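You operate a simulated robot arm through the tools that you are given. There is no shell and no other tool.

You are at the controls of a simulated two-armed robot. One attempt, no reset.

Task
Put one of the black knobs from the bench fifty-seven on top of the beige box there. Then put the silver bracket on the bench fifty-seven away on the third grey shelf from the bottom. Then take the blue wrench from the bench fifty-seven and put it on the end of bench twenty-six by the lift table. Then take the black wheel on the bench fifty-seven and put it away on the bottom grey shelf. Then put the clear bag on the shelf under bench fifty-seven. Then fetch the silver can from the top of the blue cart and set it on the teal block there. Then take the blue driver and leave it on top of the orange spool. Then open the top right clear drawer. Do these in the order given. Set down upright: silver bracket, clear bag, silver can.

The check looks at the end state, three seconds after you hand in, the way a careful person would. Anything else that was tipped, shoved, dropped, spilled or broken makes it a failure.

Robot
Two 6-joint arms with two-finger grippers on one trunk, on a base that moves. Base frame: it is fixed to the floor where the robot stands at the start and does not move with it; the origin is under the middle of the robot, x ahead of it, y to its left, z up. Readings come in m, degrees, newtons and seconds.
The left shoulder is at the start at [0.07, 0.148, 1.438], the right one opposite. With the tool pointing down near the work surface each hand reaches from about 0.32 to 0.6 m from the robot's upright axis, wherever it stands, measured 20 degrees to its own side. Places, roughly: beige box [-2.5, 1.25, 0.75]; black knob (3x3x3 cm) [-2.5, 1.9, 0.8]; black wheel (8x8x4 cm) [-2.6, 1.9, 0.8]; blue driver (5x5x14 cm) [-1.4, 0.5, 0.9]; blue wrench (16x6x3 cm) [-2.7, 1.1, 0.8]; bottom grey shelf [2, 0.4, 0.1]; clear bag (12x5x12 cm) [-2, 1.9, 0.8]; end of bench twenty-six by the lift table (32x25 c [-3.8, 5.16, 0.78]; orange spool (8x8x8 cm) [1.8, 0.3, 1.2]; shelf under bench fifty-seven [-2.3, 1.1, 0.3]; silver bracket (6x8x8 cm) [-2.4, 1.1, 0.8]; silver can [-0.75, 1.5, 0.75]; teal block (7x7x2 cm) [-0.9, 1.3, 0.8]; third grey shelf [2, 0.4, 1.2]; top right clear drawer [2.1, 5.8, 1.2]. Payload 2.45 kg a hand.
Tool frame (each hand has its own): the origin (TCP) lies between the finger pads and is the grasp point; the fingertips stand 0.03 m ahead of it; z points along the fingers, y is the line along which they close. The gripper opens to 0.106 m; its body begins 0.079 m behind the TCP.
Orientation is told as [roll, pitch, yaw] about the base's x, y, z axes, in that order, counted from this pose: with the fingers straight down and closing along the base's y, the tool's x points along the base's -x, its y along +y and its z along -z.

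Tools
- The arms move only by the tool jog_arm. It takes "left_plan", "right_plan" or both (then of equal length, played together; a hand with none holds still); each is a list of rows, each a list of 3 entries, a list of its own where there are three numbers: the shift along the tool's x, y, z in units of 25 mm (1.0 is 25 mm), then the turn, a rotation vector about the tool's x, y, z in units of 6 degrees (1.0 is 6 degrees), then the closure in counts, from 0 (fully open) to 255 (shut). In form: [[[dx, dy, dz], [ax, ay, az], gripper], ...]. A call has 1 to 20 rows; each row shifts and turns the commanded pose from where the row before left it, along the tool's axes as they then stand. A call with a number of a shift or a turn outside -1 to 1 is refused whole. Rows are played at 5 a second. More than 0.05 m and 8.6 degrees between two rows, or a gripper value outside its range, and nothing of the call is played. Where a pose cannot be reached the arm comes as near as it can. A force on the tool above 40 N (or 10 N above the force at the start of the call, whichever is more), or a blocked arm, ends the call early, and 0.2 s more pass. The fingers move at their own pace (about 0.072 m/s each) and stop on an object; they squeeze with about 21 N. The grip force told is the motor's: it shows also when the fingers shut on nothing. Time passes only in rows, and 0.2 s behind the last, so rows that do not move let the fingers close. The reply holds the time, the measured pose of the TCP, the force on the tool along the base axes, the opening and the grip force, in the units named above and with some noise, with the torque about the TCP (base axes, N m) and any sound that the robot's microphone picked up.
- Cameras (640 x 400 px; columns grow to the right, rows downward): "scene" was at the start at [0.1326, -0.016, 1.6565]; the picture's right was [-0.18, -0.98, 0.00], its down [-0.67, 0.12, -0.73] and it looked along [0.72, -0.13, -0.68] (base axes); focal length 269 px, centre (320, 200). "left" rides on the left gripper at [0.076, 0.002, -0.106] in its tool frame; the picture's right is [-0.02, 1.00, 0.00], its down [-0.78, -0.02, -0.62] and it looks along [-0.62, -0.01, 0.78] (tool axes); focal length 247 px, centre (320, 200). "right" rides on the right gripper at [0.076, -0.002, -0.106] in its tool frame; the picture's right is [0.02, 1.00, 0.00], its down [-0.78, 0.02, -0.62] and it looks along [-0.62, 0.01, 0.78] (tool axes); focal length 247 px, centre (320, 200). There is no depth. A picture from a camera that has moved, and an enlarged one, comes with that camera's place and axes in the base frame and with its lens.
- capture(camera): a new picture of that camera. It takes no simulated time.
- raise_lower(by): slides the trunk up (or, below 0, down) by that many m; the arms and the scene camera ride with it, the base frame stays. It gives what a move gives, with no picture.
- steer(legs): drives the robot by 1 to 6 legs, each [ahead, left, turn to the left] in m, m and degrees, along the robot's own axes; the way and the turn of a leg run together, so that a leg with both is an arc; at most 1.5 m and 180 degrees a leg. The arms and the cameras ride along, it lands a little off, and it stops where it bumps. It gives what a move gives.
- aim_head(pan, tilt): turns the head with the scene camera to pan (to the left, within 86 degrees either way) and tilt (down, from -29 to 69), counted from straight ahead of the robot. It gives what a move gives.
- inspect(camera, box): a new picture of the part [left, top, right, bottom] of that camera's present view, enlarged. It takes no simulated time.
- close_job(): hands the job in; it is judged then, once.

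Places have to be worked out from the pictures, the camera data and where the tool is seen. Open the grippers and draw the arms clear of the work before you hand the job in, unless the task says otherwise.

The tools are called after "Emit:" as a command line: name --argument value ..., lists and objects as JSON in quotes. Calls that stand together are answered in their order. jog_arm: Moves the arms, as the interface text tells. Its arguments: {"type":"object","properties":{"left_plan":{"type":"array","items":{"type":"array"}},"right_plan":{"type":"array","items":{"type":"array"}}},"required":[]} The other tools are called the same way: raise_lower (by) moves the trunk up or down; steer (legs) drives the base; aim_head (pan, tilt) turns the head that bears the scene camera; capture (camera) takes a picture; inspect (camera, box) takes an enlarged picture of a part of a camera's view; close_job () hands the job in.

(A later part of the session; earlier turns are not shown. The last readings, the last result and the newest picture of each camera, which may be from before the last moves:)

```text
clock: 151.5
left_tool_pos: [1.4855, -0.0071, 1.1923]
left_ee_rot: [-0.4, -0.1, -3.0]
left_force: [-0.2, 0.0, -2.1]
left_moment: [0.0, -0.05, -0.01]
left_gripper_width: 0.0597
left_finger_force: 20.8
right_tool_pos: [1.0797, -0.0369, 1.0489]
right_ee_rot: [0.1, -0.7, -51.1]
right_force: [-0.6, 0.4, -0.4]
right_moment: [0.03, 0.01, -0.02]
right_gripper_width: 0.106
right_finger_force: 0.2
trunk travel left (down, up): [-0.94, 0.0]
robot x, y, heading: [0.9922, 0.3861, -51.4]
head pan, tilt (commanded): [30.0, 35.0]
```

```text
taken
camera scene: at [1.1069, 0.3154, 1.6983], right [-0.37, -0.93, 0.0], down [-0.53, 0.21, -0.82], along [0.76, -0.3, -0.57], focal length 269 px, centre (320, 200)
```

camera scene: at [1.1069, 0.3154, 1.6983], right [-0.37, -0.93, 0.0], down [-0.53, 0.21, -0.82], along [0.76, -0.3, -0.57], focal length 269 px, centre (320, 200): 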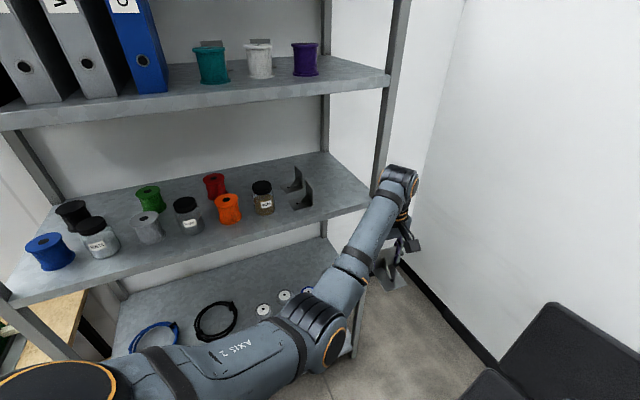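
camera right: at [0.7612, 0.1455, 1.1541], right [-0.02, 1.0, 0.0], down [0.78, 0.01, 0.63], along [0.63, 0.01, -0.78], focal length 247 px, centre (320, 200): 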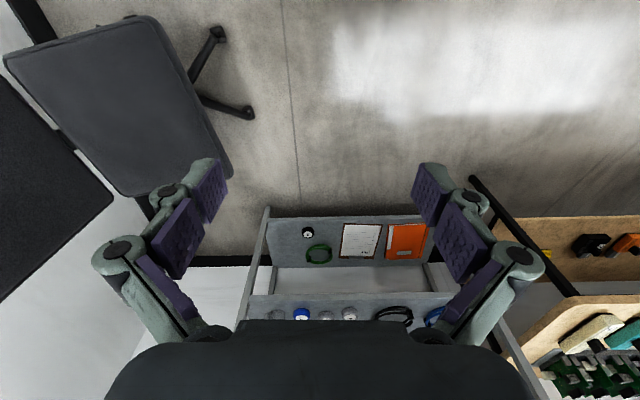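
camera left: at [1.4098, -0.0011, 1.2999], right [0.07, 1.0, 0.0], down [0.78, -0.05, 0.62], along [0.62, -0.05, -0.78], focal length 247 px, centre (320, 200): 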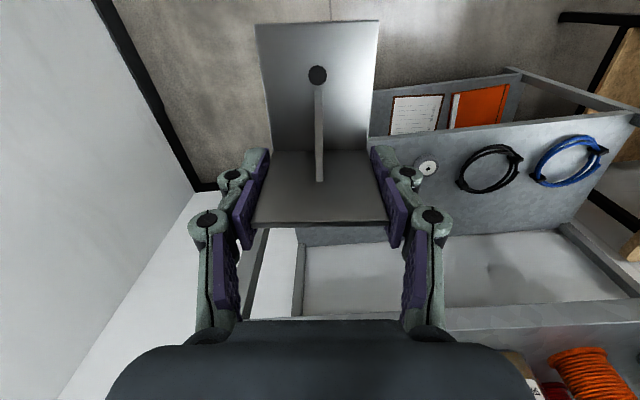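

I enlarge the wrist view's lower right, where the third shelf's front lip appears, to get its height relative to the tool.

Emit:
inspect --camera "left" --box '[400, 230, 640, 380]'

Emit:
inspect --camera "scene" --box '[240, 40, 480, 190]'

Emit:
inspect --camera "scene" --box '[240, 140, 480, 290]'

```text
2.67 times, centred on (520, 305) of left
camera zoom: at [1.4098, -0.0011, 1.2999], right [0.07, 1.0, 0.0], down [0.78, -0.06, 0.62], along [0.62, -0.05, -0.78], focal length 659 px, centre (-213, -80)
```

zoom: 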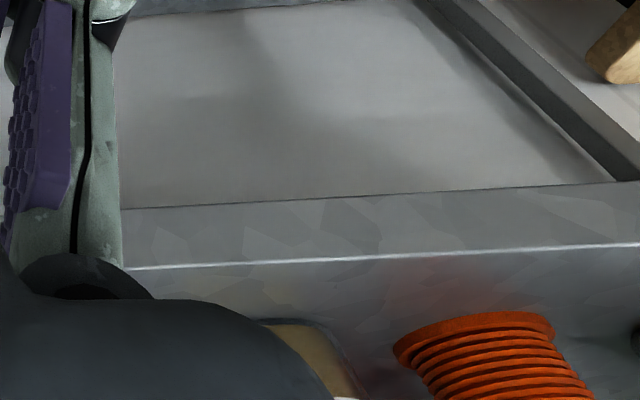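

```text
2.67 times, centred on (360, 115) of scene
camera zoom: at [1.1069, 0.3154, 1.6983], right [-0.37, -0.93, 0.0], down [-0.53, 0.21, -0.82], along [0.76, -0.3, -0.57], focal length 718 px, centre (213, 427)
```

zoom: 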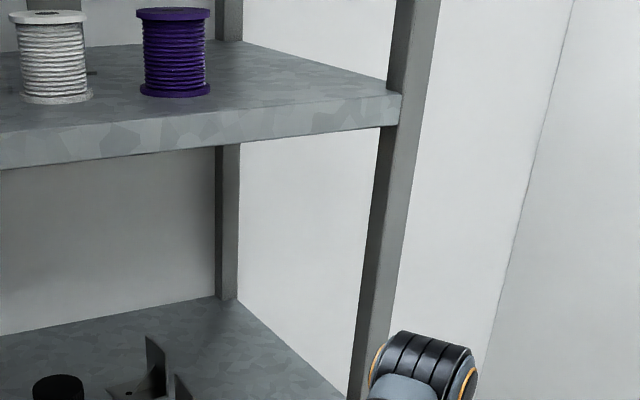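

```text
2.67 times, centred on (360, 215) of scene
camera zoom: at [1.1069, 0.3154, 1.6983], right [-0.37, -0.93, 0.0], down [-0.53, 0.21, -0.82], along [0.76, -0.3, -0.57], focal length 718 px, centre (213, 160)
```

zoom: 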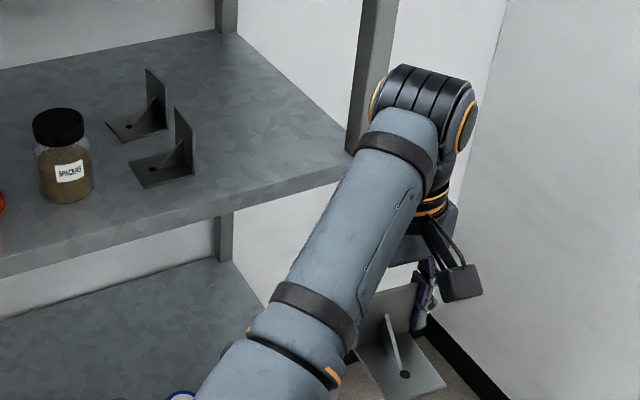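

Combining views: third shelf front edge x≈1.755, surface z≈1.15; fourth shelf's lip underside ≈1.528; wrist top is 0.262 above the TCP. I raise to TCP z≈1.215 (bracket bottom ≈1.17, wrist top ≈1.477), then move +x with the base in stages.

Emit:
jog_arm --left_plan '[[[-0.4, -0.45, -0.45], [0, 0, 0], 255], [[-0.4, -0.45, -0.45], [0, 0, 0], 255], [[0, 0, 0], [0, 0, 0], 255]]'

Emit:
steer --legs '[[0.11, 0.138, 0]]'

Emit:
capture --camera "scene"

Emit:
capture --camera "left"

```text
clock: 152.3
left_tool_pos: [1.5041, -0.0295, 1.2154]
left_ee_rot: [-0.3, -0.1, -2.9]
left_force: [0.3, -0.9, -0.5]
left_moment: [0.04, -0.05, -0.03]
left_gripper_width: 0.0594
left_finger_force: 20.9
right_tool_pos: [1.08, -0.035, 1.05]
right_ee_rot: [0.1, -0.7, -51.0]
right_force: [-0.1, 1.0, 0.5]
right_moment: [0.03, 0.0, 0.02]
right_gripper_width: 0.1059
right_finger_force: 0.0
trunk travel left (down, up): [-0.94, 0.0]
robot x, y, heading: [0.9919, 0.3906, -51.5]
head pan, tilt (commanded): [30.0, 35.0]
```

```text
clock: 153.8
left_tool_pos: [1.6758, -0.0312, 1.2166]
left_ee_rot: [-0.3, -0.2, -3.1]
left_force: [-0.3, -0.7, -0.7]
left_moment: [-0.01, -0.08, -0.01]
left_gripper_width: 0.0596
left_finger_force: 20.9
right_tool_pos: [1.2536, -0.0368, 1.0491]
right_ee_rot: [0.2, -0.8, -51.1]
right_force: [-0.9, 0.4, -0.1]
right_moment: [-0.02, -0.04, 0.01]
right_gripper_width: 0.1058
right_finger_force: 0.1
trunk travel left (down, up): [-0.94, 0.0]
robot x, y, heading: [1.1713, 0.3874, -51.4]
head pan, tilt (commanded): [30.0, 35.0]
```

```text
taken
camera scene: at [1.2784, 0.3142, 1.6987], right [-0.37, -0.93, 0.0], down [-0.53, 0.21, -0.82], along [0.76, -0.3, -0.57], focal length 269 px, centre (320, 200)
```

scene: 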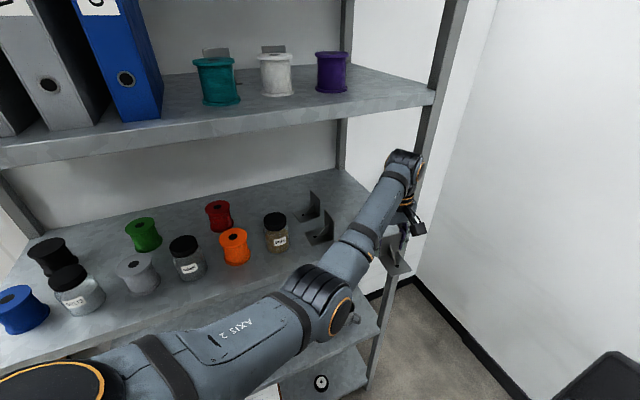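

```text
taken
camera left: at [1.6007, -0.0257, 1.3239], right [0.08, 1.0, 0.0], down [0.78, -0.06, 0.62], along [0.62, -0.05, -0.78], focal length 247 px, centre (320, 200)
```

left: 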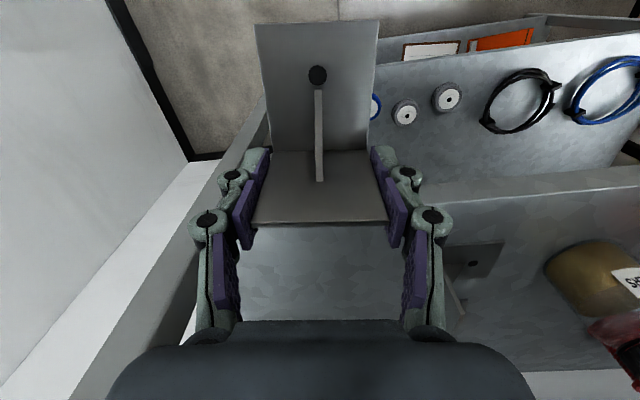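

Front-right post is at y≈-0.13, and the wrist top (≈1.47) is below the upper lip (1.528). I continue +x in with a small +y correction, first 9 cm, then look.

Emit:
steer --legs '[[0.052, 0.075, 0]]'

Emit:
capture --camera "left"

Emit:
inspect --camera "scene" --box '[280, 60, 520, 210]'

```text
clock: 154.9
left_tool_pos: [1.7646, -0.0263, 1.2179]
left_ee_rot: [-0.4, -0.3, -3.2]
left_force: [-1.6, 0.3, -0.6]
left_moment: [-0.02, -0.09, -0.01]
left_gripper_width: 0.0593
left_finger_force: 21.6
right_tool_pos: [1.3406, -0.0311, 1.0491]
right_ee_rot: [0.3, -0.9, -51.1]
right_force: [-0.9, -0.2, 0.3]
right_moment: [0.03, -0.07, 0.0]
right_gripper_width: 0.106
right_finger_force: 0.0
trunk travel left (down, up): [-0.94, 0.0]
robot x, y, heading: [1.2607, 0.3967, -51.9]
head pan, tilt (commanded): [30.0, 35.0]
```

```text
taken
camera left: at [1.688, -0.0207, 1.3249], right [0.08, 1.0, 0.0], down [0.78, -0.06, 0.63], along [0.62, -0.05, -0.78], focal length 247 px, centre (320, 200)
```

left: 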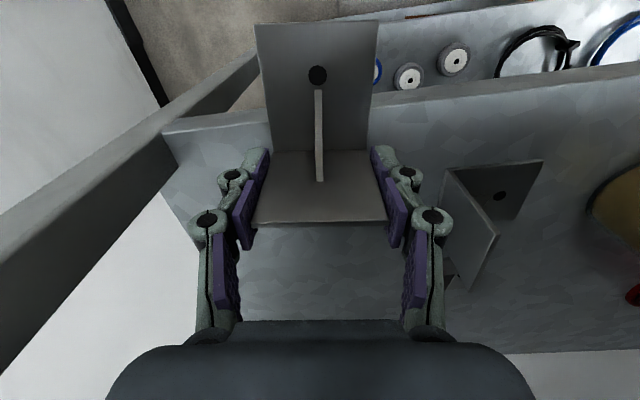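

```text
2.67 times, centred on (400, 135) of scene
camera zoom: at [1.3656, 0.3197, 1.6989], right [-0.37, -0.93, 0.0], down [-0.53, 0.21, -0.82], along [0.76, -0.3, -0.57], focal length 718 px, centre (107, 373)
```

zoom: 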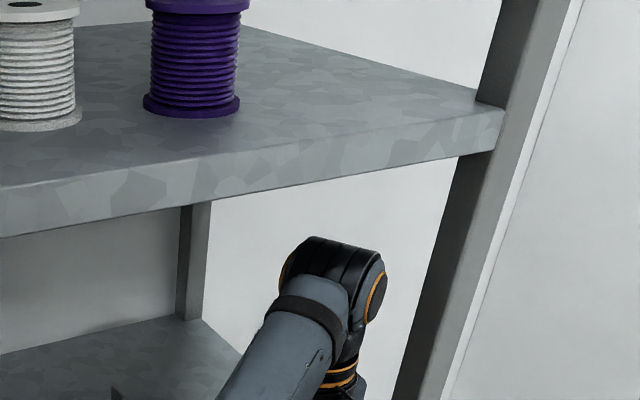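

The front edge is at x≈1.745 and existing bracket at y≥0.065; the wrist passes well under the lip. I move the last 8 cm in.

Emit:
steer --legs '[[0.0475, 0.067, 0]]'

Emit:
capture --camera "left"

Emit:
capture --camera "scene"

```text
clock: 156.0
left_tool_pos: [1.8444, -0.0229, 1.2189]
left_ee_rot: [-0.4, -0.4, -3.4]
left_force: [-0.7, -0.1, 0.3]
left_moment: [0.04, -0.12, -0.01]
left_gripper_width: 0.0596
left_finger_force: 21.3
right_tool_pos: [1.422, -0.029, 1.0504]
right_ee_rot: [0.2, -0.8, -51.2]
right_force: [-0.3, -0.6, 0.8]
right_moment: [0.01, -0.05, -0.01]
right_gripper_width: 0.1058
right_finger_force: 0.0
trunk travel left (down, up): [-0.94, 0.0]
robot x, y, heading: [1.3415, 0.4026, -51.7]
head pan, tilt (commanded): [30.0, 35.0]
```

```text
taken
camera left: at [1.7679, -0.0171, 1.3254], right [0.08, 1.0, -0.01], down [0.78, -0.06, 0.63], along [0.62, -0.05, -0.78], focal length 247 px, centre (320, 200)
```

left: 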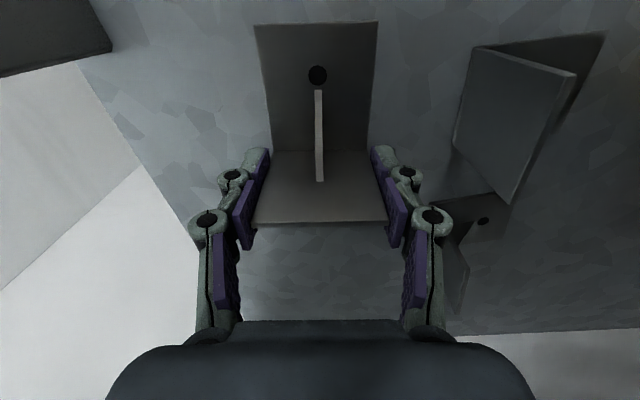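

```text
taken
camera scene: at [1.4455, 0.3234, 1.699], right [-0.37, -0.93, 0.0], down [-0.53, 0.21, -0.82], along [0.76, -0.3, -0.57], focal length 269 px, centre (320, 200)
```

scene: 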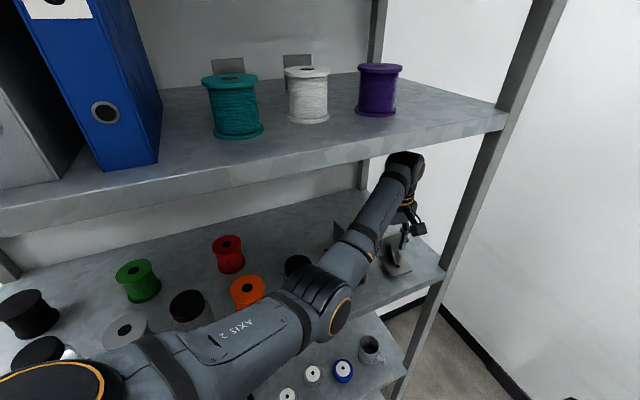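

The bracket is over the shelf with clearance to its neighbours. I lower slowly, watching the force for contact.

Emit:
jog_arm --left_plan '[[[0, 0, 0.2], [0, 0, 0], 255], [[0, 0, 0.2], [0, 0, 0], 255], [[0, 0, 0.1], [0, 0, 0], 255], [[0, 0, 0], [0, 0, 0], 255]]'

```text
clock: 157.0
left_tool_pos: [1.852, -0.022, 1.2016]
left_ee_rot: [-0.3, 0.1, -3.2]
left_force: [0.2, -0.6, -1.7]
left_moment: [0.01, -0.04, 0.0]
left_gripper_width: 0.0596
left_finger_force: 20.8
right_tool_pos: [1.4275, -0.0274, 1.0486]
right_ee_rot: [0.1, -0.6, -51.0]
right_force: [-0.6, -0.6, -0.1]
right_moment: [-0.01, 0.01, 0.01]
right_gripper_width: 0.1058
right_finger_force: 0.2
trunk travel left (down, up): [-0.94, 0.0]
robot x, y, heading: [1.3455, 0.3995, -51.6]
head pan, tilt (commanded): [30.0, 35.0]
```

Emit:
jog_arm --left_plan '[[[0, 0, 0.1], [0, 0, 0], 255], [[0, 0, 0.1], [0, 0, 0], 255], [[0, 0, 0], [0, 0, 0], 255]]'

Emit:
inspect --camera "left" --box '[200, 0, 440, 150]'

```text
clock: 157.8
left_tool_pos: [1.8501, -0.0235, 1.2005]
left_ee_rot: [-0.5, 0.0, -3.2]
left_force: [1.9, -2.0, 8.5]
left_moment: [0.14, 0.27, 0.03]
left_gripper_width: 0.0598
left_finger_force: 21.0
right_tool_pos: [1.4259, -0.0267, 1.0479]
right_ee_rot: [0.1, -0.7, -51.0]
right_force: [-0.1, 0.1, 0.2]
right_moment: [0.01, 0.03, 0.02]
right_gripper_width: 0.106
right_finger_force: 0.1
trunk travel left (down, up): [-0.94, 0.0]
robot x, y, heading: [1.344, 0.3948, -51.8]
head pan, tilt (commanded): [30.0, 35.0]
```

```text
2.67 times, centred on (320, 75) of left
camera zoom: at [1.7748, -0.0166, 1.307], right [0.08, 1.0, -0.01], down [0.78, -0.06, 0.62], along [0.62, -0.05, -0.78], focal length 659 px, centre (320, 533)
```

zoom: 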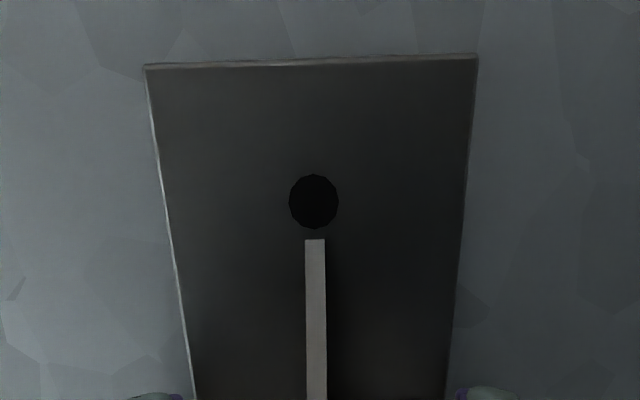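

Contact at z=1.2005 with 8.5 N, so the bracket base is on the shelf (≈1.156). I ease up a little, then open slowly to about 8.5 cm.

Emit:
jog_arm --left_plan '[[[0, 0, -0.08], [0, 0, 0], 255], [[0, 0, 0], [0, 0, 0], 105], [[0, 0, 0], [0, 0, 0], 95], [[0, 0, 0], [0, 0, 0], 80], [[0, 0, 0], [0, 0, 0], 60], [[0, 0, 0], [0, 0, 0], 50], [[0, 0, 0], [0, 0, 0], 50]]'

Emit:
capture --camera "left"

Emit:
inspect --camera "scene" --box '[300, 180, 460, 280]'

```text
clock: 159.4
left_tool_pos: [1.851, -0.0241, 1.2002]
left_ee_rot: [-0.2, 0.0, -3.3]
left_force: [0.2, 0.8, 0.0]
left_moment: [-0.01, 0.04, 0.03]
left_gripper_width: 0.0852
left_finger_force: 0.1
right_tool_pos: [1.4273, -0.0277, 1.0496]
right_ee_rot: [0.1, -0.7, -51.0]
right_force: [0.2, 0.3, -0.1]
right_moment: [0.04, 0.04, 0.02]
right_gripper_width: 0.1059
right_finger_force: 0.1
trunk travel left (down, up): [-0.94, 0.0]
robot x, y, heading: [1.3409, 0.397, -51.5]
head pan, tilt (commanded): [30.0, 35.0]
```

```text
taken
camera left: at [1.7751, -0.0169, 1.3074], right [0.08, 1.0, -0.01], down [0.78, -0.06, 0.62], along [0.62, -0.05, -0.78], focal length 247 px, centre (320, 200)
```

left: 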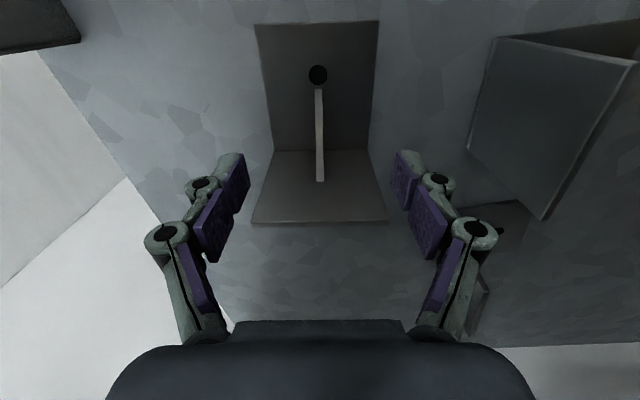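

```text
4.00 times, centred on (380, 230) of scene
camera zoom: at [1.4552, 0.3238, 1.6983], right [-0.37, -0.93, 0.0], down [-0.53, 0.21, -0.82], along [0.76, -0.3, -0.57], focal length 1076 px, centre (80, 80)
```

zoom: 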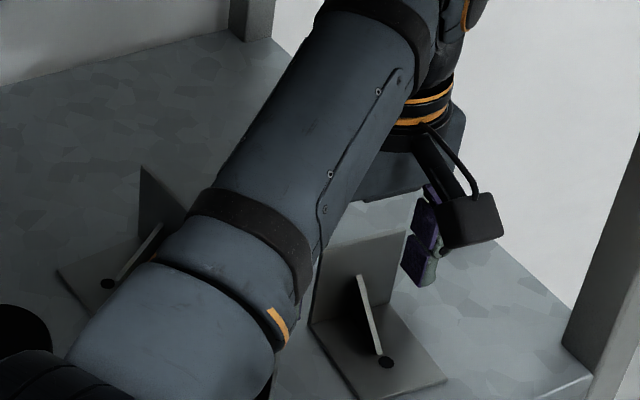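

The bracket stands free and upright. I withdraw straight back along the tool's axis with the base.

Emit:
steer --legs '[[-0.0868, -0.097, 0]]'

Emit:
capture --camera "left"

```text
clock: 160.7
left_tool_pos: [1.7243, -0.0155, 1.1989]
left_ee_rot: [-0.3, 0.2, -3.3]
left_force: [0.6, -0.2, 0.3]
left_moment: [0.0, 0.02, 0.0]
left_gripper_width: 0.0851
left_finger_force: 0.1
right_tool_pos: [1.3002, -0.0197, 1.0483]
right_ee_rot: [0.0, -0.6, -51.1]
right_force: [0.1, 0.5, -1.1]
right_moment: [-0.02, 0.02, 0.0]
right_gripper_width: 0.1058
right_finger_force: 0.0
trunk travel left (down, up): [-0.94, 0.0]
robot x, y, heading: [1.2118, 0.4048, -51.8]
head pan, tilt (commanded): [30.0, 35.0]
```

```text
taken
camera left: at [1.6487, -0.0093, 1.3062], right [0.08, 1.0, -0.01], down [0.78, -0.06, 0.62], along [0.62, -0.05, -0.78], focal length 247 px, centre (320, 200)
```

left: 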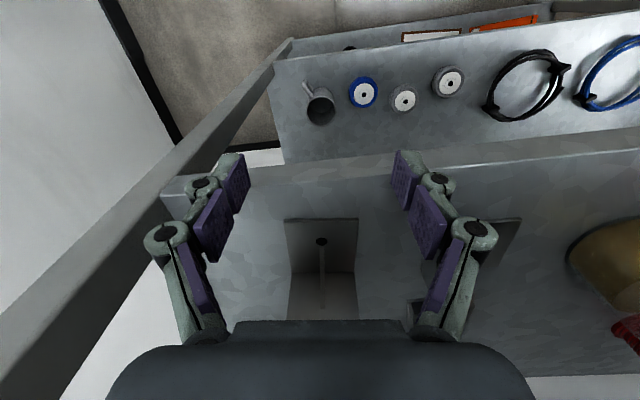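

The fingers are out past the bracket. I back off further and check the placed bracket.

Emit:
steer --legs '[[-0.186, -0.236, 0]]'

Emit:
aim_head --pan 45 --tilt 30

Emit:
inspect --camera "scene" --box '[260, 130, 500, 280]'

Emit:
inspect --camera "scene" --box '[160, 220, 480, 400]'

```text
clock: 162.7
left_tool_pos: [1.4243, -0.0174, 1.1991]
left_ee_rot: [-0.3, 0.1, -3.2]
left_force: [-0.1, -0.6, -0.5]
left_moment: [-0.02, -0.02, 0.0]
left_gripper_width: 0.0851
left_finger_force: 0.0
right_tool_pos: [0.9999, -0.0211, 1.0489]
right_ee_rot: [0.0, -0.6, -50.9]
right_force: [0.9, 0.0, -0.1]
right_moment: [-0.03, 0.05, 0.02]
right_gripper_width: 0.1062
right_finger_force: 0.0
trunk travel left (down, up): [-0.94, 0.0]
robot x, y, heading: [0.911, 0.4064, -51.4]
head pan, tilt (commanded): [30.0, 35.0]
```

```text
clock: 163.5
left_tool_pos: [1.4212, -0.016, 1.2004]
left_ee_rot: [-0.3, 0.0, -3.1]
left_force: [0.5, -0.6, 0.1]
left_moment: [0.01, -0.02, -0.02]
left_gripper_width: 0.0849
left_finger_force: 0.1
right_tool_pos: [0.9963, -0.0222, 1.0489]
right_ee_rot: [0.1, -0.7, -51.0]
right_force: [0.5, -0.4, 0.1]
right_moment: [-0.02, -0.01, 0.01]
right_gripper_width: 0.1062
right_finger_force: 0.0
trunk travel left (down, up): [-0.94, 0.0]
robot x, y, heading: [0.9127, 0.4041, -51.5]
head pan, tilt (commanded): [45.0, 30.0]
```

```text
2.67 times, centred on (380, 205) of scene
camera zoom: at [1.0323, 0.3514, 1.7061], right [-0.12, -0.99, 0.0], down [-0.5, 0.06, -0.87], along [0.86, -0.1, -0.5], focal length 718 px, centre (160, 187)
```

zoom: 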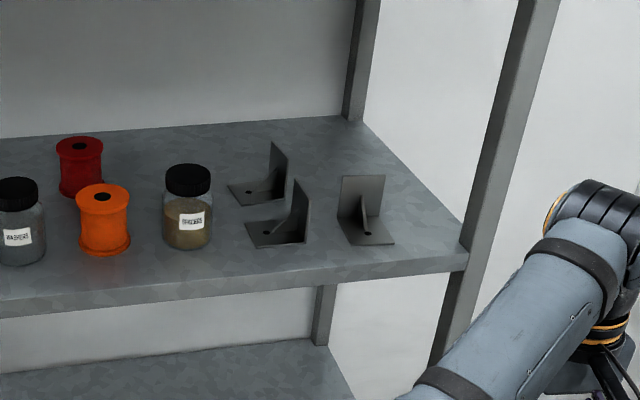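

```text
2.00 times, centred on (320, 310) of scene
camera zoom: at [1.0323, 0.3514, 1.7061], right [-0.12, -0.99, 0.0], down [-0.5, 0.06, -0.87], along [0.86, -0.1, -0.5], focal length 538 px, centre (320, -20)
```

zoom: 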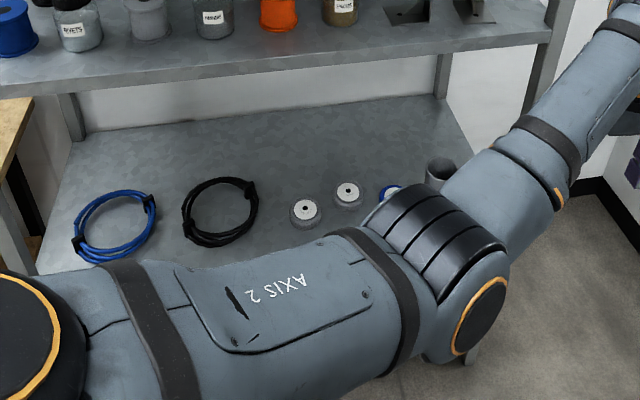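

Bracket is upright on the third shelf beside the other brackets: task 2 done. For the wrench I lower and retract the left hand, turn its tool to a relative yaw of 90° (to pinch the wrench across its handle), and drive back to bench 57.

Emit:
jog_arm --left_plan '[[[0.277, 0.9, 0.933], [0, 0, 0], 50], [[0.277, 0.9, 0.933], [0, 0, 0], 0], [[0.277, 0.9, 0.933], [0, 0, 0], 0], [[0.277, 0.9, 0.933], [0, 0, 0], 0], [[0.277, 0.9, 0.933], [0, 0, 0], 0], [[0.277, 0.9, 0.933], [0, 0, 0], 0], [[0, 0, 0], [0, 0, -0.87], 0], [[0, 0, 0], [0, 0, -0.87], 0], [[0, 0, 0], [0, 0, -0.87], 0], [[0, 0, 0], [0, 0, -0.87], 0], [[0, 0, 0], [0, 0, -0.87], 0], [[0, 0, 0], [0, 0, -0.87], 0], [[0, 0, 0], [0, 0, -0.87], 0], [[0, 0, 0], [0, 0, -0.87], 0]]'

Emit:
steer --legs '[[0, -0.65, 0], [0, 0, -128.5], [1.0, 0.45, 0], [1.5, 0, 0], [1.35, 0, 0]]'

Emit:
steer --legs '[[0, 0, -90], [1.45, 0, 0], [0, 0, -90]]'

Emit:
aim_head --pan 0 --tilt 45

Emit:
capture --camera "scene"

```text
clock: 166.5
left_tool_pos: [1.3872, 0.1202, 1.0601]
left_ee_rot: [-0.2, 0.1, 38.7]
left_force: [-0.6, 0.6, -0.6]
left_moment: [-0.01, 0.02, 0.01]
left_gripper_width: 0.1058
left_finger_force: 0.1
right_tool_pos: [0.998, -0.0226, 1.0493]
right_ee_rot: [0.1, -0.7, -51.0]
right_force: [-0.6, -0.5, 0.4]
right_moment: [0.02, 0.02, 0.0]
right_gripper_width: 0.106
right_finger_force: 0.1
trunk travel left (down, up): [-0.94, 0.0]
robot x, y, heading: [0.9143, 0.4061, -51.6]
head pan, tilt (commanded): [45.0, 30.0]
```

```text
clock: 194.1
left_tool_pos: [-3.9795, -0.6326, 1.0602]
left_ee_rot: [-0.2, 0.1, -89.7]
left_force: [0.0, -0.5, -0.1]
left_moment: [0.0, 0.02, 0.01]
left_gripper_width: 0.1063
left_finger_force: 0.0
right_tool_pos: [-3.8475, -0.2399, 1.0491]
right_ee_rot: [0.1, -0.8, -179.2]
right_force: [-0.7, 0.2, 1.3]
right_moment: [0.0, -0.02, 0.02]
right_gripper_width: 0.1059
right_finger_force: 0.0
trunk travel left (down, up): [-0.94, 0.0]
robot x, y, heading: [-3.459, -0.4362, -180.0]
head pan, tilt (commanded): [45.0, 30.0]
```

```text
clock: 208.9
left_tool_pos: [-2.9432, 1.2057, 1.0583]
left_ee_rot: [-0.2, 0.2, 90.7]
left_force: [0.1, -1.1, 1.0]
left_moment: [-0.01, 0.0, -0.01]
left_gripper_width: 0.1059
left_finger_force: 0.2
right_tool_pos: [-3.0702, 0.8112, 1.0485]
right_ee_rot: [0.2, -0.6, 1.2]
right_force: [1.1, 0.9, 0.1]
right_moment: [0.01, -0.01, -0.03]
right_gripper_width: 0.1057
right_finger_force: 0.0
trunk travel left (down, up): [-0.94, 0.0]
robot x, y, heading: [-3.4568, 1.0029, 0.5]
head pan, tilt (commanded): [45.0, 30.0]
```

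```text
clock: 210.0
left_tool_pos: [-2.9431, 1.2063, 1.0583]
left_ee_rot: [-0.2, 0.2, 90.8]
left_force: [-0.2, 0.7, -0.3]
left_moment: [0.0, -0.01, 0.03]
left_gripper_width: 0.1061
left_finger_force: 0.1
right_tool_pos: [-3.0709, 0.8099, 1.05]
right_ee_rot: [0.1, -0.7, 1.2]
right_force: [0.8, 0.1, -0.1]
right_moment: [0.0, -0.04, -0.04]
right_gripper_width: 0.1061
right_finger_force: 0.1
trunk travel left (down, up): [-0.94, 0.0]
robot x, y, heading: [-3.4582, 1.0045, 0.5]
head pan, tilt (commanded): [0.0, 45.0]
```

```text
taken
camera scene: at [-3.3262, 1.0037, 1.6835], right [0.01, -1.0, 0.0], down [-0.71, -0.01, -0.71], along [0.71, 0.01, -0.71], focal length 269 px, centre (320, 200)
```

scene: 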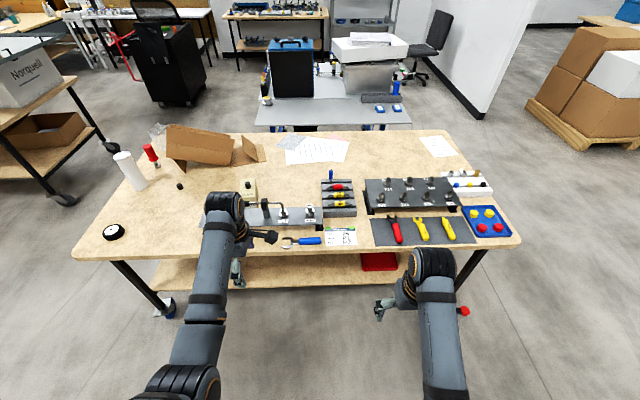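

I'm back before bench 57. I zoom on the wrench for its exact place and direction.

Emit:
inspect --camera "scene" --box '[240, 195, 400, 295]'

```text
4.00 times, centred on (320, 245) of scene
camera zoom: at [-3.3262, 1.0037, 1.6835], right [0.01, -1.0, 0.0], down [-0.71, -0.01, -0.71], along [0.71, 0.01, -0.71], focal length 1076 px, centre (320, 20)
```

zoom: 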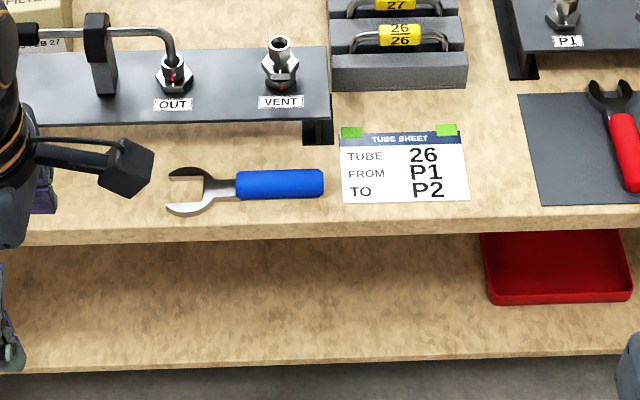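

The handle runs along y from 1.006 to 1.095 at x≈-2.666, just in front of the manifold (front edge x≈-2.61). I drive so that the left hand comes above the handle.

Emit:
steer --legs '[[0, -0.155, -0.5], [0.29, 0, 0]]'

Emit:
capture --camera "left"

```text
clock: 213.0
left_tool_pos: [-2.6512, 1.0445, 1.0599]
left_ee_rot: [-0.3, 0.2, 90.1]
left_force: [-0.8, -0.8, 0.2]
left_moment: [-0.03, -0.04, 0.02]
left_gripper_width: 0.1058
left_finger_force: 0.0
right_tool_pos: [-2.7832, 0.6511, 1.0488]
right_ee_rot: [0.2, -0.8, 0.5]
right_force: [0.6, -0.5, -0.1]
right_moment: [0.02, -0.05, 0.02]
right_gripper_width: 0.106
right_finger_force: 0.0
trunk travel left (down, up): [-0.94, 0.0]
robot x, y, heading: [-3.1673, 0.8472, -0.2]
head pan, tilt (commanded): [0.0, 45.0]
```

```text
taken
camera left: at [-2.6523, 0.9676, 1.1678], right [-1.0, 0.02, -0.01], down [0.01, 0.79, 0.62], along [0.02, 0.62, -0.79], focal length 247 px, centre (320, 200)
```

left: 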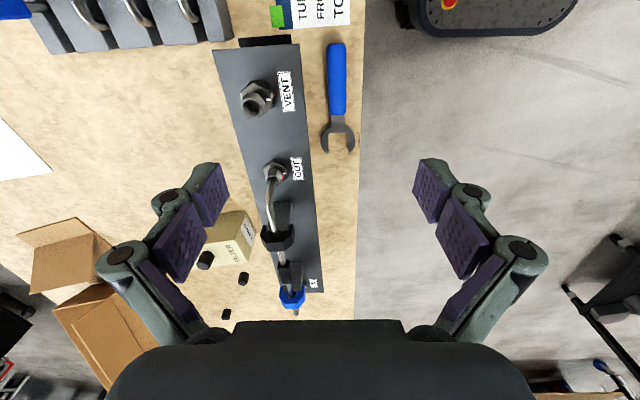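

The handle centre is [-2.673, 1.05], turned about 5°; the manifold edge is 4 cm beyond it. I narrow the fingers to ~5.6 cm, align, and descend to z≈0.87 for a check.

Emit:
jog_arm --left_plan '[[[-0.11, 0.44, 0], [0, 0, -0.42], 120], [[-0.11, 0.44, 0], [0, 0, -0.42], 120], [[0, 0, 0.95], [0, 0, 0], 120], [[0, 0, 0.95], [0, 0, 0], 120], [[0, 0, 0.95], [0, 0, 0], 120], [[0, 0, 0.95], [0, 0, 0], 120], [[0, 0, 0.95], [0, 0, 0], 120], [[0, 0, 0.95], [0, 0, 0], 120], [[0, 0, 0.95], [0, 0, 0], 120], [[0, 0, 0.95], [0, 0, 0], 120], [[0, 0, 0], [0, 0, 0], 120]]'

Emit:
capture --camera "left"

```text
clock: 215.4
left_tool_pos: [-2.6716, 1.0495, 0.8679]
left_ee_rot: [-0.2, 0.2, 95.2]
left_force: [-0.3, 1.1, 0.0]
left_moment: [0.03, -0.01, 0.01]
left_gripper_width: 0.0561
left_finger_force: 0.1
right_tool_pos: [-2.7814, 0.6515, 1.05]
right_ee_rot: [0.0, -0.8, 0.5]
right_force: [0.0, -0.3, -0.5]
right_moment: [-0.01, 0.03, 0.01]
right_gripper_width: 0.1059
right_finger_force: 0.0
trunk travel left (down, up): [-0.94, 0.0]
robot x, y, heading: [-3.1647, 0.8497, -0.0]
head pan, tilt (commanded): [0.0, 45.0]
```

```text
taken
camera left: at [-2.6657, 0.9723, 0.9766], right [-1.0, -0.07, 0.0], down [-0.06, 0.78, 0.62], along [-0.04, 0.62, -0.79], focal length 247 px, centre (320, 200)
```

left: 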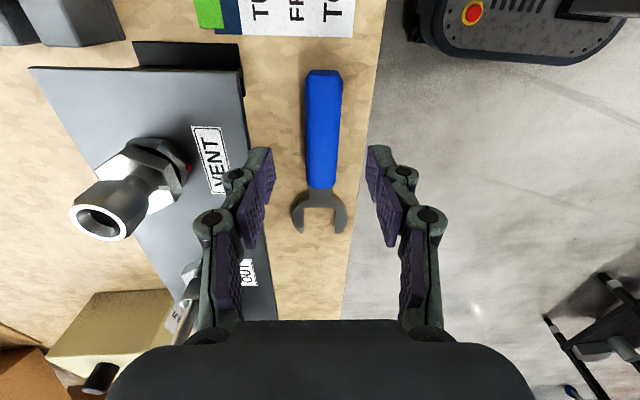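

The far finger would come too near the manifold edge (x≈-2.621), so I shift 8 mm toward me, narrow to 5 cm and descend to z≈0.811.

Emit:
jog_arm --left_plan '[[[0, 0.32, 0], [0, 0, 0], 135], [[0, 0, 0.5], [0, 0, 0], 135], [[0, 0, 0.6], [0, 0, 0], 135], [[0, 0, 0.6], [0, 0, 0], 135], [[0, 0, 0.55], [0, 0, 0], 135], [[0, 0, 0], [0, 0, 0], 135]]'

Emit:
capture --camera "left"

```text
clock: 216.8
left_tool_pos: [-2.6791, 1.0482, 0.8139]
left_ee_rot: [-0.1, 0.2, 95.2]
left_force: [-0.9, 0.0, 0.4]
left_moment: [-0.01, 0.0, 0.01]
left_gripper_width: 0.0501
left_finger_force: 0.1
right_tool_pos: [-2.7803, 0.6504, 1.0484]
right_ee_rot: [0.1, -0.7, 0.5]
right_force: [0.3, -0.4, -0.6]
right_moment: [0.01, 0.03, 0.0]
right_gripper_width: 0.106
right_finger_force: 0.0
trunk travel left (down, up): [-0.94, 0.0]
robot x, y, heading: [-3.1612, 0.8471, -0.3]
head pan, tilt (commanded): [0.0, 45.0]
```

```text
taken
camera left: at [-2.6731, 0.9717, 0.9202], right [-1.0, -0.07, 0.0], down [-0.06, 0.78, 0.62], along [-0.04, 0.62, -0.79], focal length 247 px, centre (320, 200)
```

left: 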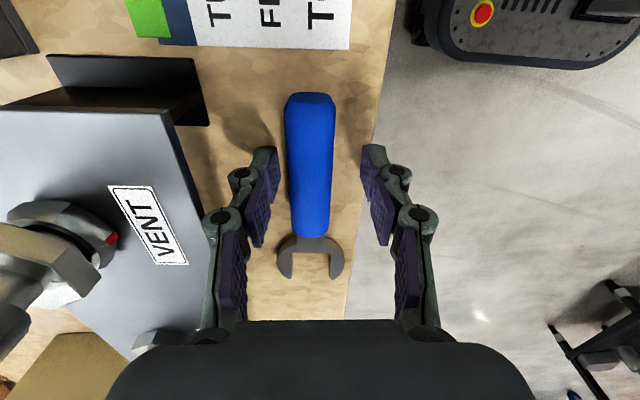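

The fingers straddle the handle and clear the manifold. I close.

Emit:
jog_arm --left_plan '[[[0, 0, 0.1], [0, 0, 0], 150], [[0, 0, 0], [0, 0, 0], 180], [[0, 0, 0], [0, 0, 0], 255], [[0, 0, 0], [0, 0, 0], 255], [[0, 0, 0], [0, 0, 0], 255]]'

Emit:
capture --camera "left"

```text
clock: 218.0
left_tool_pos: [-2.6797, 1.0475, 0.8097]
left_ee_rot: [-0.1, 0.2, 95.1]
left_force: [-0.4, -0.5, 2.2]
left_moment: [-0.03, -0.02, -0.04]
left_gripper_width: 0.0255
left_finger_force: 20.4
right_tool_pos: [-2.7806, 0.6509, 1.0483]
right_ee_rot: [0.1, -0.8, 0.6]
right_force: [0.3, -0.6, 0.3]
right_moment: [0.01, 0.01, 0.0]
right_gripper_width: 0.1062
right_finger_force: 0.0
trunk travel left (down, up): [-0.94, 0.0]
robot x, y, heading: [-3.168, 0.8487, -0.1]
head pan, tilt (commanded): [0.0, 45.0]
```

```text
taken
camera left: at [-2.6732, 0.9717, 0.9178], right [-1.0, -0.07, 0.0], down [-0.06, 0.78, 0.62], along [-0.04, 0.62, -0.79], focal length 247 px, centre (320, 200)
```

left: 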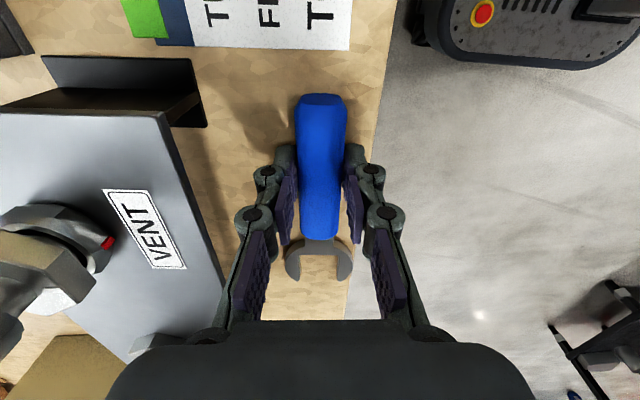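

The handle is held (2.55 cm, 20 N). I lift it and check.

Emit:
jog_arm --left_plan '[[[0, 0, -0.4], [0, 0, 0], 255], [[0, 0, -0.8], [0, 0, 0], 255], [[0, 0, -0.9], [0, 0, 0], 255], [[0, 0, -0.9], [0, 0, 0], 255], [[0, 0, -0.9], [0, 0, 0], 255], [[0, 0, -0.9], [0, 0, 0], 255], [[0, 0, -0.9], [0, 0, 0], 255], [[0, 0, -0.9], [0, 0, 0], 255], [[0, 0, -0.9], [0, 0, 0], 255], [[0, 0, -0.9], [0, 0, 0], 255]]'

Emit:
capture --camera "left"

```text
clock: 220.2
left_tool_pos: [-2.68, 1.0488, 1.0203]
left_ee_rot: [-0.1, 0.2, 95.1]
left_force: [-0.7, 0.1, -0.7]
left_moment: [0.0, -0.01, -0.02]
left_gripper_width: 0.0248
left_finger_force: 21.0
right_tool_pos: [-2.7814, 0.6502, 1.0494]
right_ee_rot: [0.1, -0.6, 0.5]
right_force: [0.6, 0.3, -0.8]
right_moment: [0.01, 0.0, 0.01]
right_gripper_width: 0.1059
right_finger_force: 0.0
trunk travel left (down, up): [-0.94, 0.0]
robot x, y, heading: [-3.1714, 0.8481, -0.1]
head pan, tilt (commanded): [0.0, 45.0]
```

```text
taken
camera left: at [-2.6744, 0.9722, 1.128], right [-1.0, -0.07, 0.0], down [-0.06, 0.78, 0.62], along [-0.04, 0.62, -0.79], focal length 247 px, centre (320, 200)
```

left: 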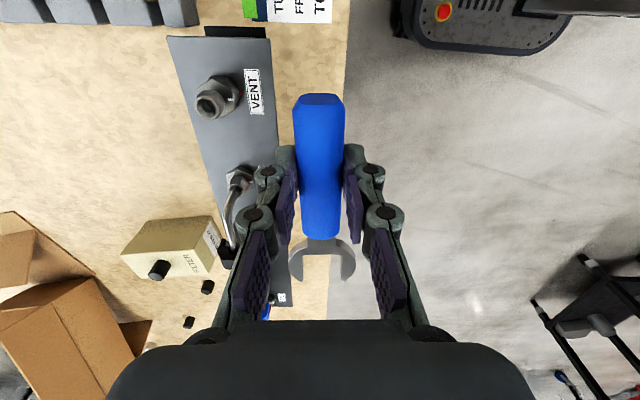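

The wrench is held horizontally. I back off, turn north and look at the way to bench twenty-six.

Emit:
steer --legs '[[-0.4, 0, 0], [0, 0, 90]]'

Emit:
aim_head --pan 0 --tilt 22

Emit:
capture --camera "scene"

```text
clock: 226.5
left_tool_pos: [-3.7632, 1.3368, 1.0199]
left_ee_rot: [-0.3, 0.2, -175.3]
left_force: [-0.5, -0.5, -0.6]
left_moment: [-0.03, 0.0, -0.02]
left_gripper_width: 0.0247
left_finger_force: 20.7
right_tool_pos: [-3.3672, 1.2327, 1.0483]
right_ee_rot: [0.2, -0.7, 90.1]
right_force: [-0.3, 1.1, -0.3]
right_moment: [-0.02, 0.02, -0.02]
right_gripper_width: 0.106
right_finger_force: 0.0
trunk travel left (down, up): [-0.94, 0.0]
robot x, y, heading: [-3.5663, 0.8518, 89.3]
head pan, tilt (commanded): [0.0, 45.0]
```

```text
clock: 227.4
left_tool_pos: [-3.7633, 1.338, 1.0213]
left_ee_rot: [-0.3, 0.2, -175.3]
left_force: [0.0, 0.5, -1.1]
left_moment: [0.03, -0.03, -0.01]
left_gripper_width: 0.0251
left_finger_force: 20.6
right_tool_pos: [-3.3676, 1.2337, 1.0484]
right_ee_rot: [0.1, -0.7, 90.1]
right_force: [-0.2, 0.5, -0.4]
right_moment: [0.03, 0.01, 0.02]
right_gripper_width: 0.106
right_finger_force: 0.1
trunk travel left (down, up): [-0.94, 0.0]
robot x, y, heading: [-3.5672, 0.8479, 89.6]
head pan, tilt (commanded): [0.0, 22.0]
```

```text
taken
camera scene: at [-3.5647, 0.9906, 1.7188], right [1.0, -0.01, 0.0], down [0.0, -0.38, -0.93], along [0.01, 0.93, -0.38], focal length 269 px, centre (320, 200)
```

scene: 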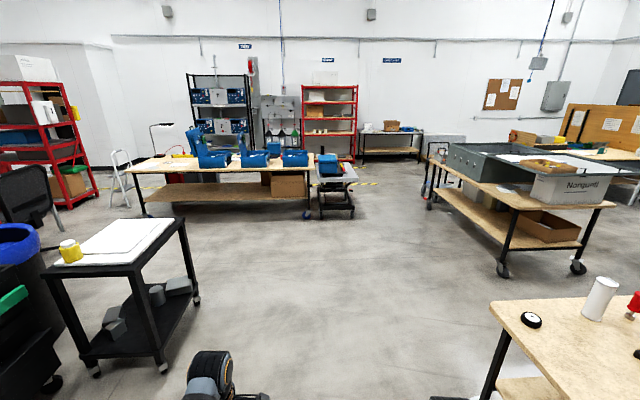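

Bench twenty-six is ahead with blue units, the lift table at its right end. I zoom there to see where its free end is.

Emit:
inspect --camera "scene" --box '[180, 110, 380, 235]'

```text
3.20 times, centred on (280, 172) of scene
camera zoom: at [-3.5647, 0.9906, 1.7188], right [1.0, -0.01, 0.0], down [0.0, -0.38, -0.93], along [0.01, 0.93, -0.38], focal length 861 px, centre (448, 288)
```

zoom: 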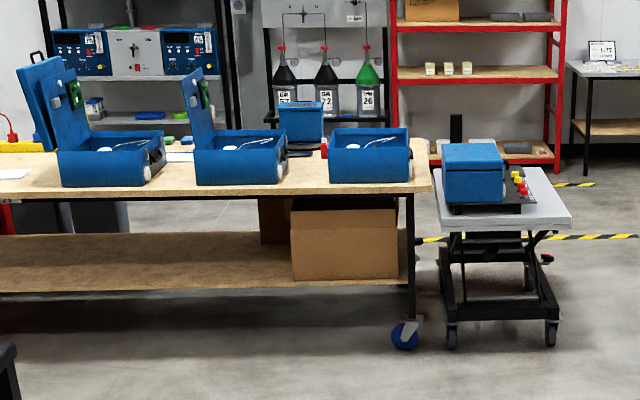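

Bench 26's right end spans y≈4.47 to 5.34 at x≈-3.65, so the target spot [-3.8, 5.16] is its back corner, best reached from the north side. I drive through the passage between the lift table and the Norquell table (x≈-2.4).

Emit:
steer --legs '[[1.5, 0, 0], [1.3, -1.12, 0], [1.0, 0, 0]]'

Emit:
aim_head --pan 30 --tilt 25

Emit:
capture --camera "scene"

Emit:
aim_head --pan 0 --tilt 25

Emit:
capture --camera "scene"

```text
refused: leg 2 is longer than a leg can be; nothing moved
```

```text
clock: 228.3
left_tool_pos: [-3.764, 1.337, 1.0206]
left_ee_rot: [-0.2, 0.2, -175.3]
left_force: [0.7, -1.0, -1.8]
left_moment: [-0.03, -0.04, -0.04]
left_gripper_width: 0.0249
left_finger_force: 21.5
right_tool_pos: [-3.3667, 1.2335, 1.0488]
right_ee_rot: [0.2, -0.6, 90.2]
right_force: [-0.2, 0.2, 0.2]
right_moment: [0.03, -0.03, 0.04]
right_gripper_width: 0.106
right_finger_force: 0.1
trunk travel left (down, up): [-0.94, 0.0]
robot x, y, heading: [-3.5694, 0.8475, 89.4]
head pan, tilt (commanded): [30.0, 25.0]
```

```text
taken
camera scene: at [-3.6106, 0.9781, 1.7141], right [0.87, 0.49, 0.0], down [0.21, -0.37, -0.91], along [-0.44, 0.79, -0.42], focal length 269 px, centre (320, 200)
```

scene: 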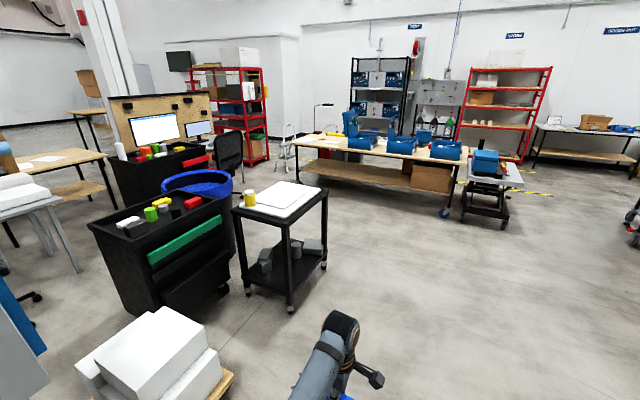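

```text
clock: 229.3
left_tool_pos: [-3.7639, 1.3371, 1.0208]
left_ee_rot: [-0.2, 0.2, -175.3]
left_force: [-0.4, -0.1, -1.2]
left_moment: [0.02, -0.02, 0.0]
left_gripper_width: 0.0247
left_finger_force: 21.2
right_tool_pos: [-3.368, 1.2341, 1.0484]
right_ee_rot: [0.0, -0.7, 90.1]
right_force: [0.1, -1.0, -0.1]
right_moment: [-0.03, 0.02, 0.01]
right_gripper_width: 0.106
right_finger_force: 0.1
trunk travel left (down, up): [-0.94, 0.0]
robot x, y, heading: [-3.5641, 0.8472, 89.5]
head pan, tilt (commanded): [0.0, 25.0]
```

```text
taken
camera scene: at [-3.5648, 0.9899, 1.7141], right [1.0, -0.01, 0.0], down [0.0, -0.42, -0.91], along [0.01, 0.91, -0.42], focal length 269 px, centre (320, 200)
```

scene: 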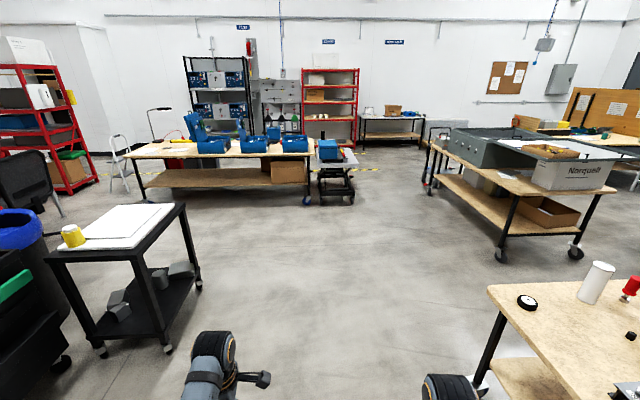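

The second leg was too long (nothing moved). I split it into shorter legs.

Emit:
steer --legs '[[1.4, 0, 0], [0.95, -1.1, 0], [0.8, 0, 0]]'

Emit:
aim_head --pan 40 --tilt 25

Emit:
capture --camera "scene"

Emit:
aim_head --pan 0 --tilt 25

Emit:
capture --camera "scene"

```text
clock: 246.9
left_tool_pos: [-2.6671, 4.4848, 1.0212]
left_ee_rot: [-0.3, 0.1, -175.3]
left_force: [-0.5, 1.1, -1.1]
left_moment: [0.0, -0.02, -0.01]
left_gripper_width: 0.0249
left_finger_force: 21.2
right_tool_pos: [-2.2715, 4.3811, 1.0493]
right_ee_rot: [0.0, -0.7, 90.1]
right_force: [-0.7, 0.2, -1.4]
right_moment: [0.04, -0.01, 0.02]
right_gripper_width: 0.106
right_finger_force: 0.1
trunk travel left (down, up): [-0.94, 0.0]
robot x, y, heading: [-2.4714, 3.9959, 89.5]
head pan, tilt (commanded): [0.0, 25.0]
```

```text
clock: 248.0
left_tool_pos: [-2.6689, 4.4848, 1.0202]
left_ee_rot: [-0.3, 0.2, -175.1]
left_force: [0.4, 0.4, -2.0]
left_moment: [-0.02, -0.02, -0.01]
left_gripper_width: 0.0248
left_finger_force: 21.1
right_tool_pos: [-2.2715, 4.3819, 1.0504]
right_ee_rot: [0.0, -0.7, 90.2]
right_force: [0.4, -0.2, 0.2]
right_moment: [-0.03, 0.02, -0.02]
right_gripper_width: 0.1061
right_finger_force: 0.0
trunk travel left (down, up): [-0.94, 0.0]
robot x, y, heading: [-2.4734, 3.9962, 89.5]
head pan, tilt (commanded): [40.0, 25.0]
```

```text
taken
camera scene: at [-2.5276, 4.117, 1.7141], right [0.77, 0.64, 0.0], down [0.27, -0.33, -0.91], along [-0.58, 0.7, -0.42], focal length 269 px, centre (320, 200)
```

scene: 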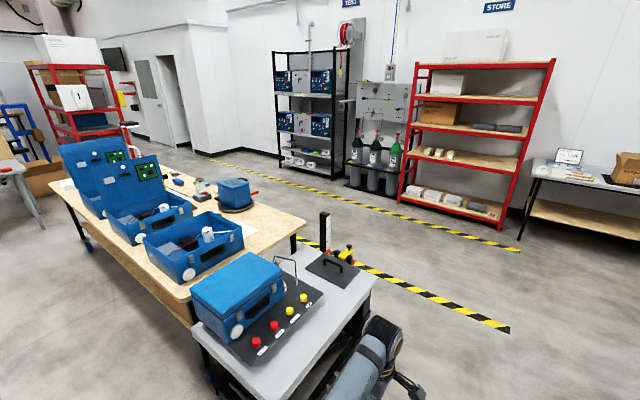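

```text
clock: 249.1
left_tool_pos: [-2.669, 4.4846, 1.0192]
left_ee_rot: [-0.3, 0.2, -175.1]
left_force: [-0.6, -0.7, -1.5]
left_moment: [-0.01, -0.04, 0.03]
left_gripper_width: 0.025
left_finger_force: 21.3
right_tool_pos: [-2.2708, 4.381, 1.0482]
right_ee_rot: [0.1, -0.8, 90.2]
right_force: [-0.2, -0.2, -0.3]
right_moment: [-0.02, 0.01, 0.02]
right_gripper_width: 0.1061
right_finger_force: 0.1
trunk travel left (down, up): [-0.94, 0.0]
robot x, y, heading: [-2.4694, 3.9989, 89.5]
head pan, tilt (commanded): [0.0, 25.0]
```

```text
taken
camera scene: at [-2.4685, 4.1383, 1.714], right [1.0, -0.01, 0.0], down [0.0, -0.42, -0.91], along [0.01, 0.91, -0.42], focal length 269 px, centre (320, 200)
```

scene: 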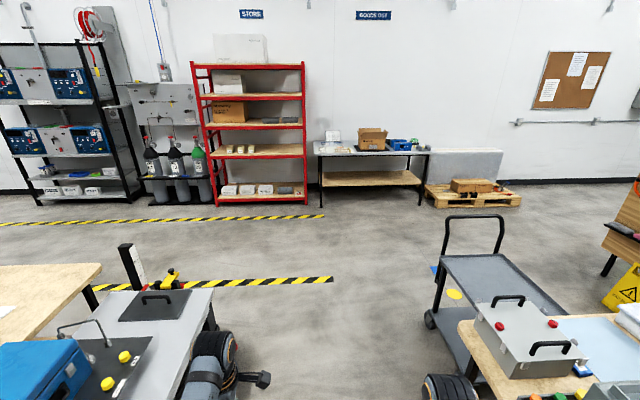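

The back-right corner of bench 26 (right edge x≈-3.63, back edge y≈5.32) is free, with a clear walkway behind it. I drive around to its north side and face south.

Emit:
steer --legs '[[1.4, -0.07, 0], [0.58, 0, 0], [0, 0, 90.5], [1.5, 0, 0], [0.13, 0, 0], [0, 0, 90]]'

Emit:
aim_head --pan 10 --tilt 45

Emit:
capture --camera "scene"

```text
clock: 274.5
left_tool_pos: [-3.8209, 5.4829, 1.0203]
left_ee_rot: [-0.2, 0.1, 4.6]
left_force: [0.9, -0.2, -0.3]
left_moment: [0.0, -0.01, 0.02]
left_gripper_width: 0.025
left_finger_force: 21.0
right_tool_pos: [-4.2179, 5.588, 1.0493]
right_ee_rot: [0.0, -0.7, -90.0]
right_force: [0.2, -0.4, -0.2]
right_moment: [-0.01, 0.01, 0.02]
right_gripper_width: 0.106
right_finger_force: 0.1
trunk travel left (down, up): [-0.94, 0.0]
robot x, y, heading: [-4.0199, 5.9748, -90.4]
head pan, tilt (commanded): [0.0, 25.0]
```

```text
clock: 275.3
left_tool_pos: [-3.8217, 5.4823, 1.0206]
left_ee_rot: [-0.3, 0.2, 4.6]
left_force: [0.2, -0.6, -0.9]
left_moment: [-0.01, 0.01, 0.0]
left_gripper_width: 0.0248
left_finger_force: 20.7
right_tool_pos: [-4.2182, 5.5879, 1.05]
right_ee_rot: [0.1, -0.6, -90.1]
right_force: [-0.2, -0.1, 1.1]
right_moment: [0.0, 0.01, -0.01]
right_gripper_width: 0.1062
right_finger_force: 0.1
trunk travel left (down, up): [-0.94, 0.0]
robot x, y, heading: [-4.0137, 5.9765, -90.8]
head pan, tilt (commanded): [10.0, 45.0]
```

```text
taken
camera scene: at [-4.0036, 5.8394, 1.6835], right [-0.99, -0.16, 0.0], down [-0.11, 0.7, -0.71], along [0.11, -0.7, -0.71], focal length 269 px, centre (320, 200)
```

scene: 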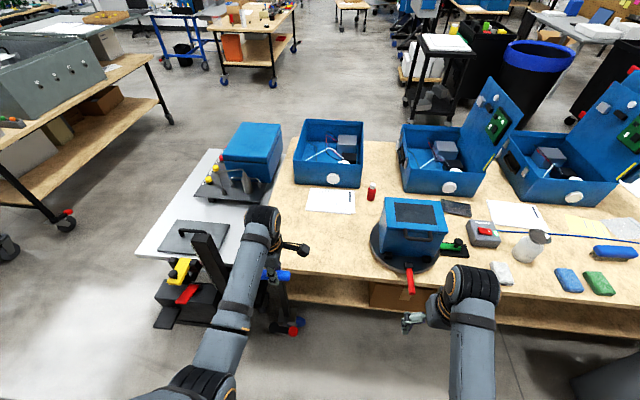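

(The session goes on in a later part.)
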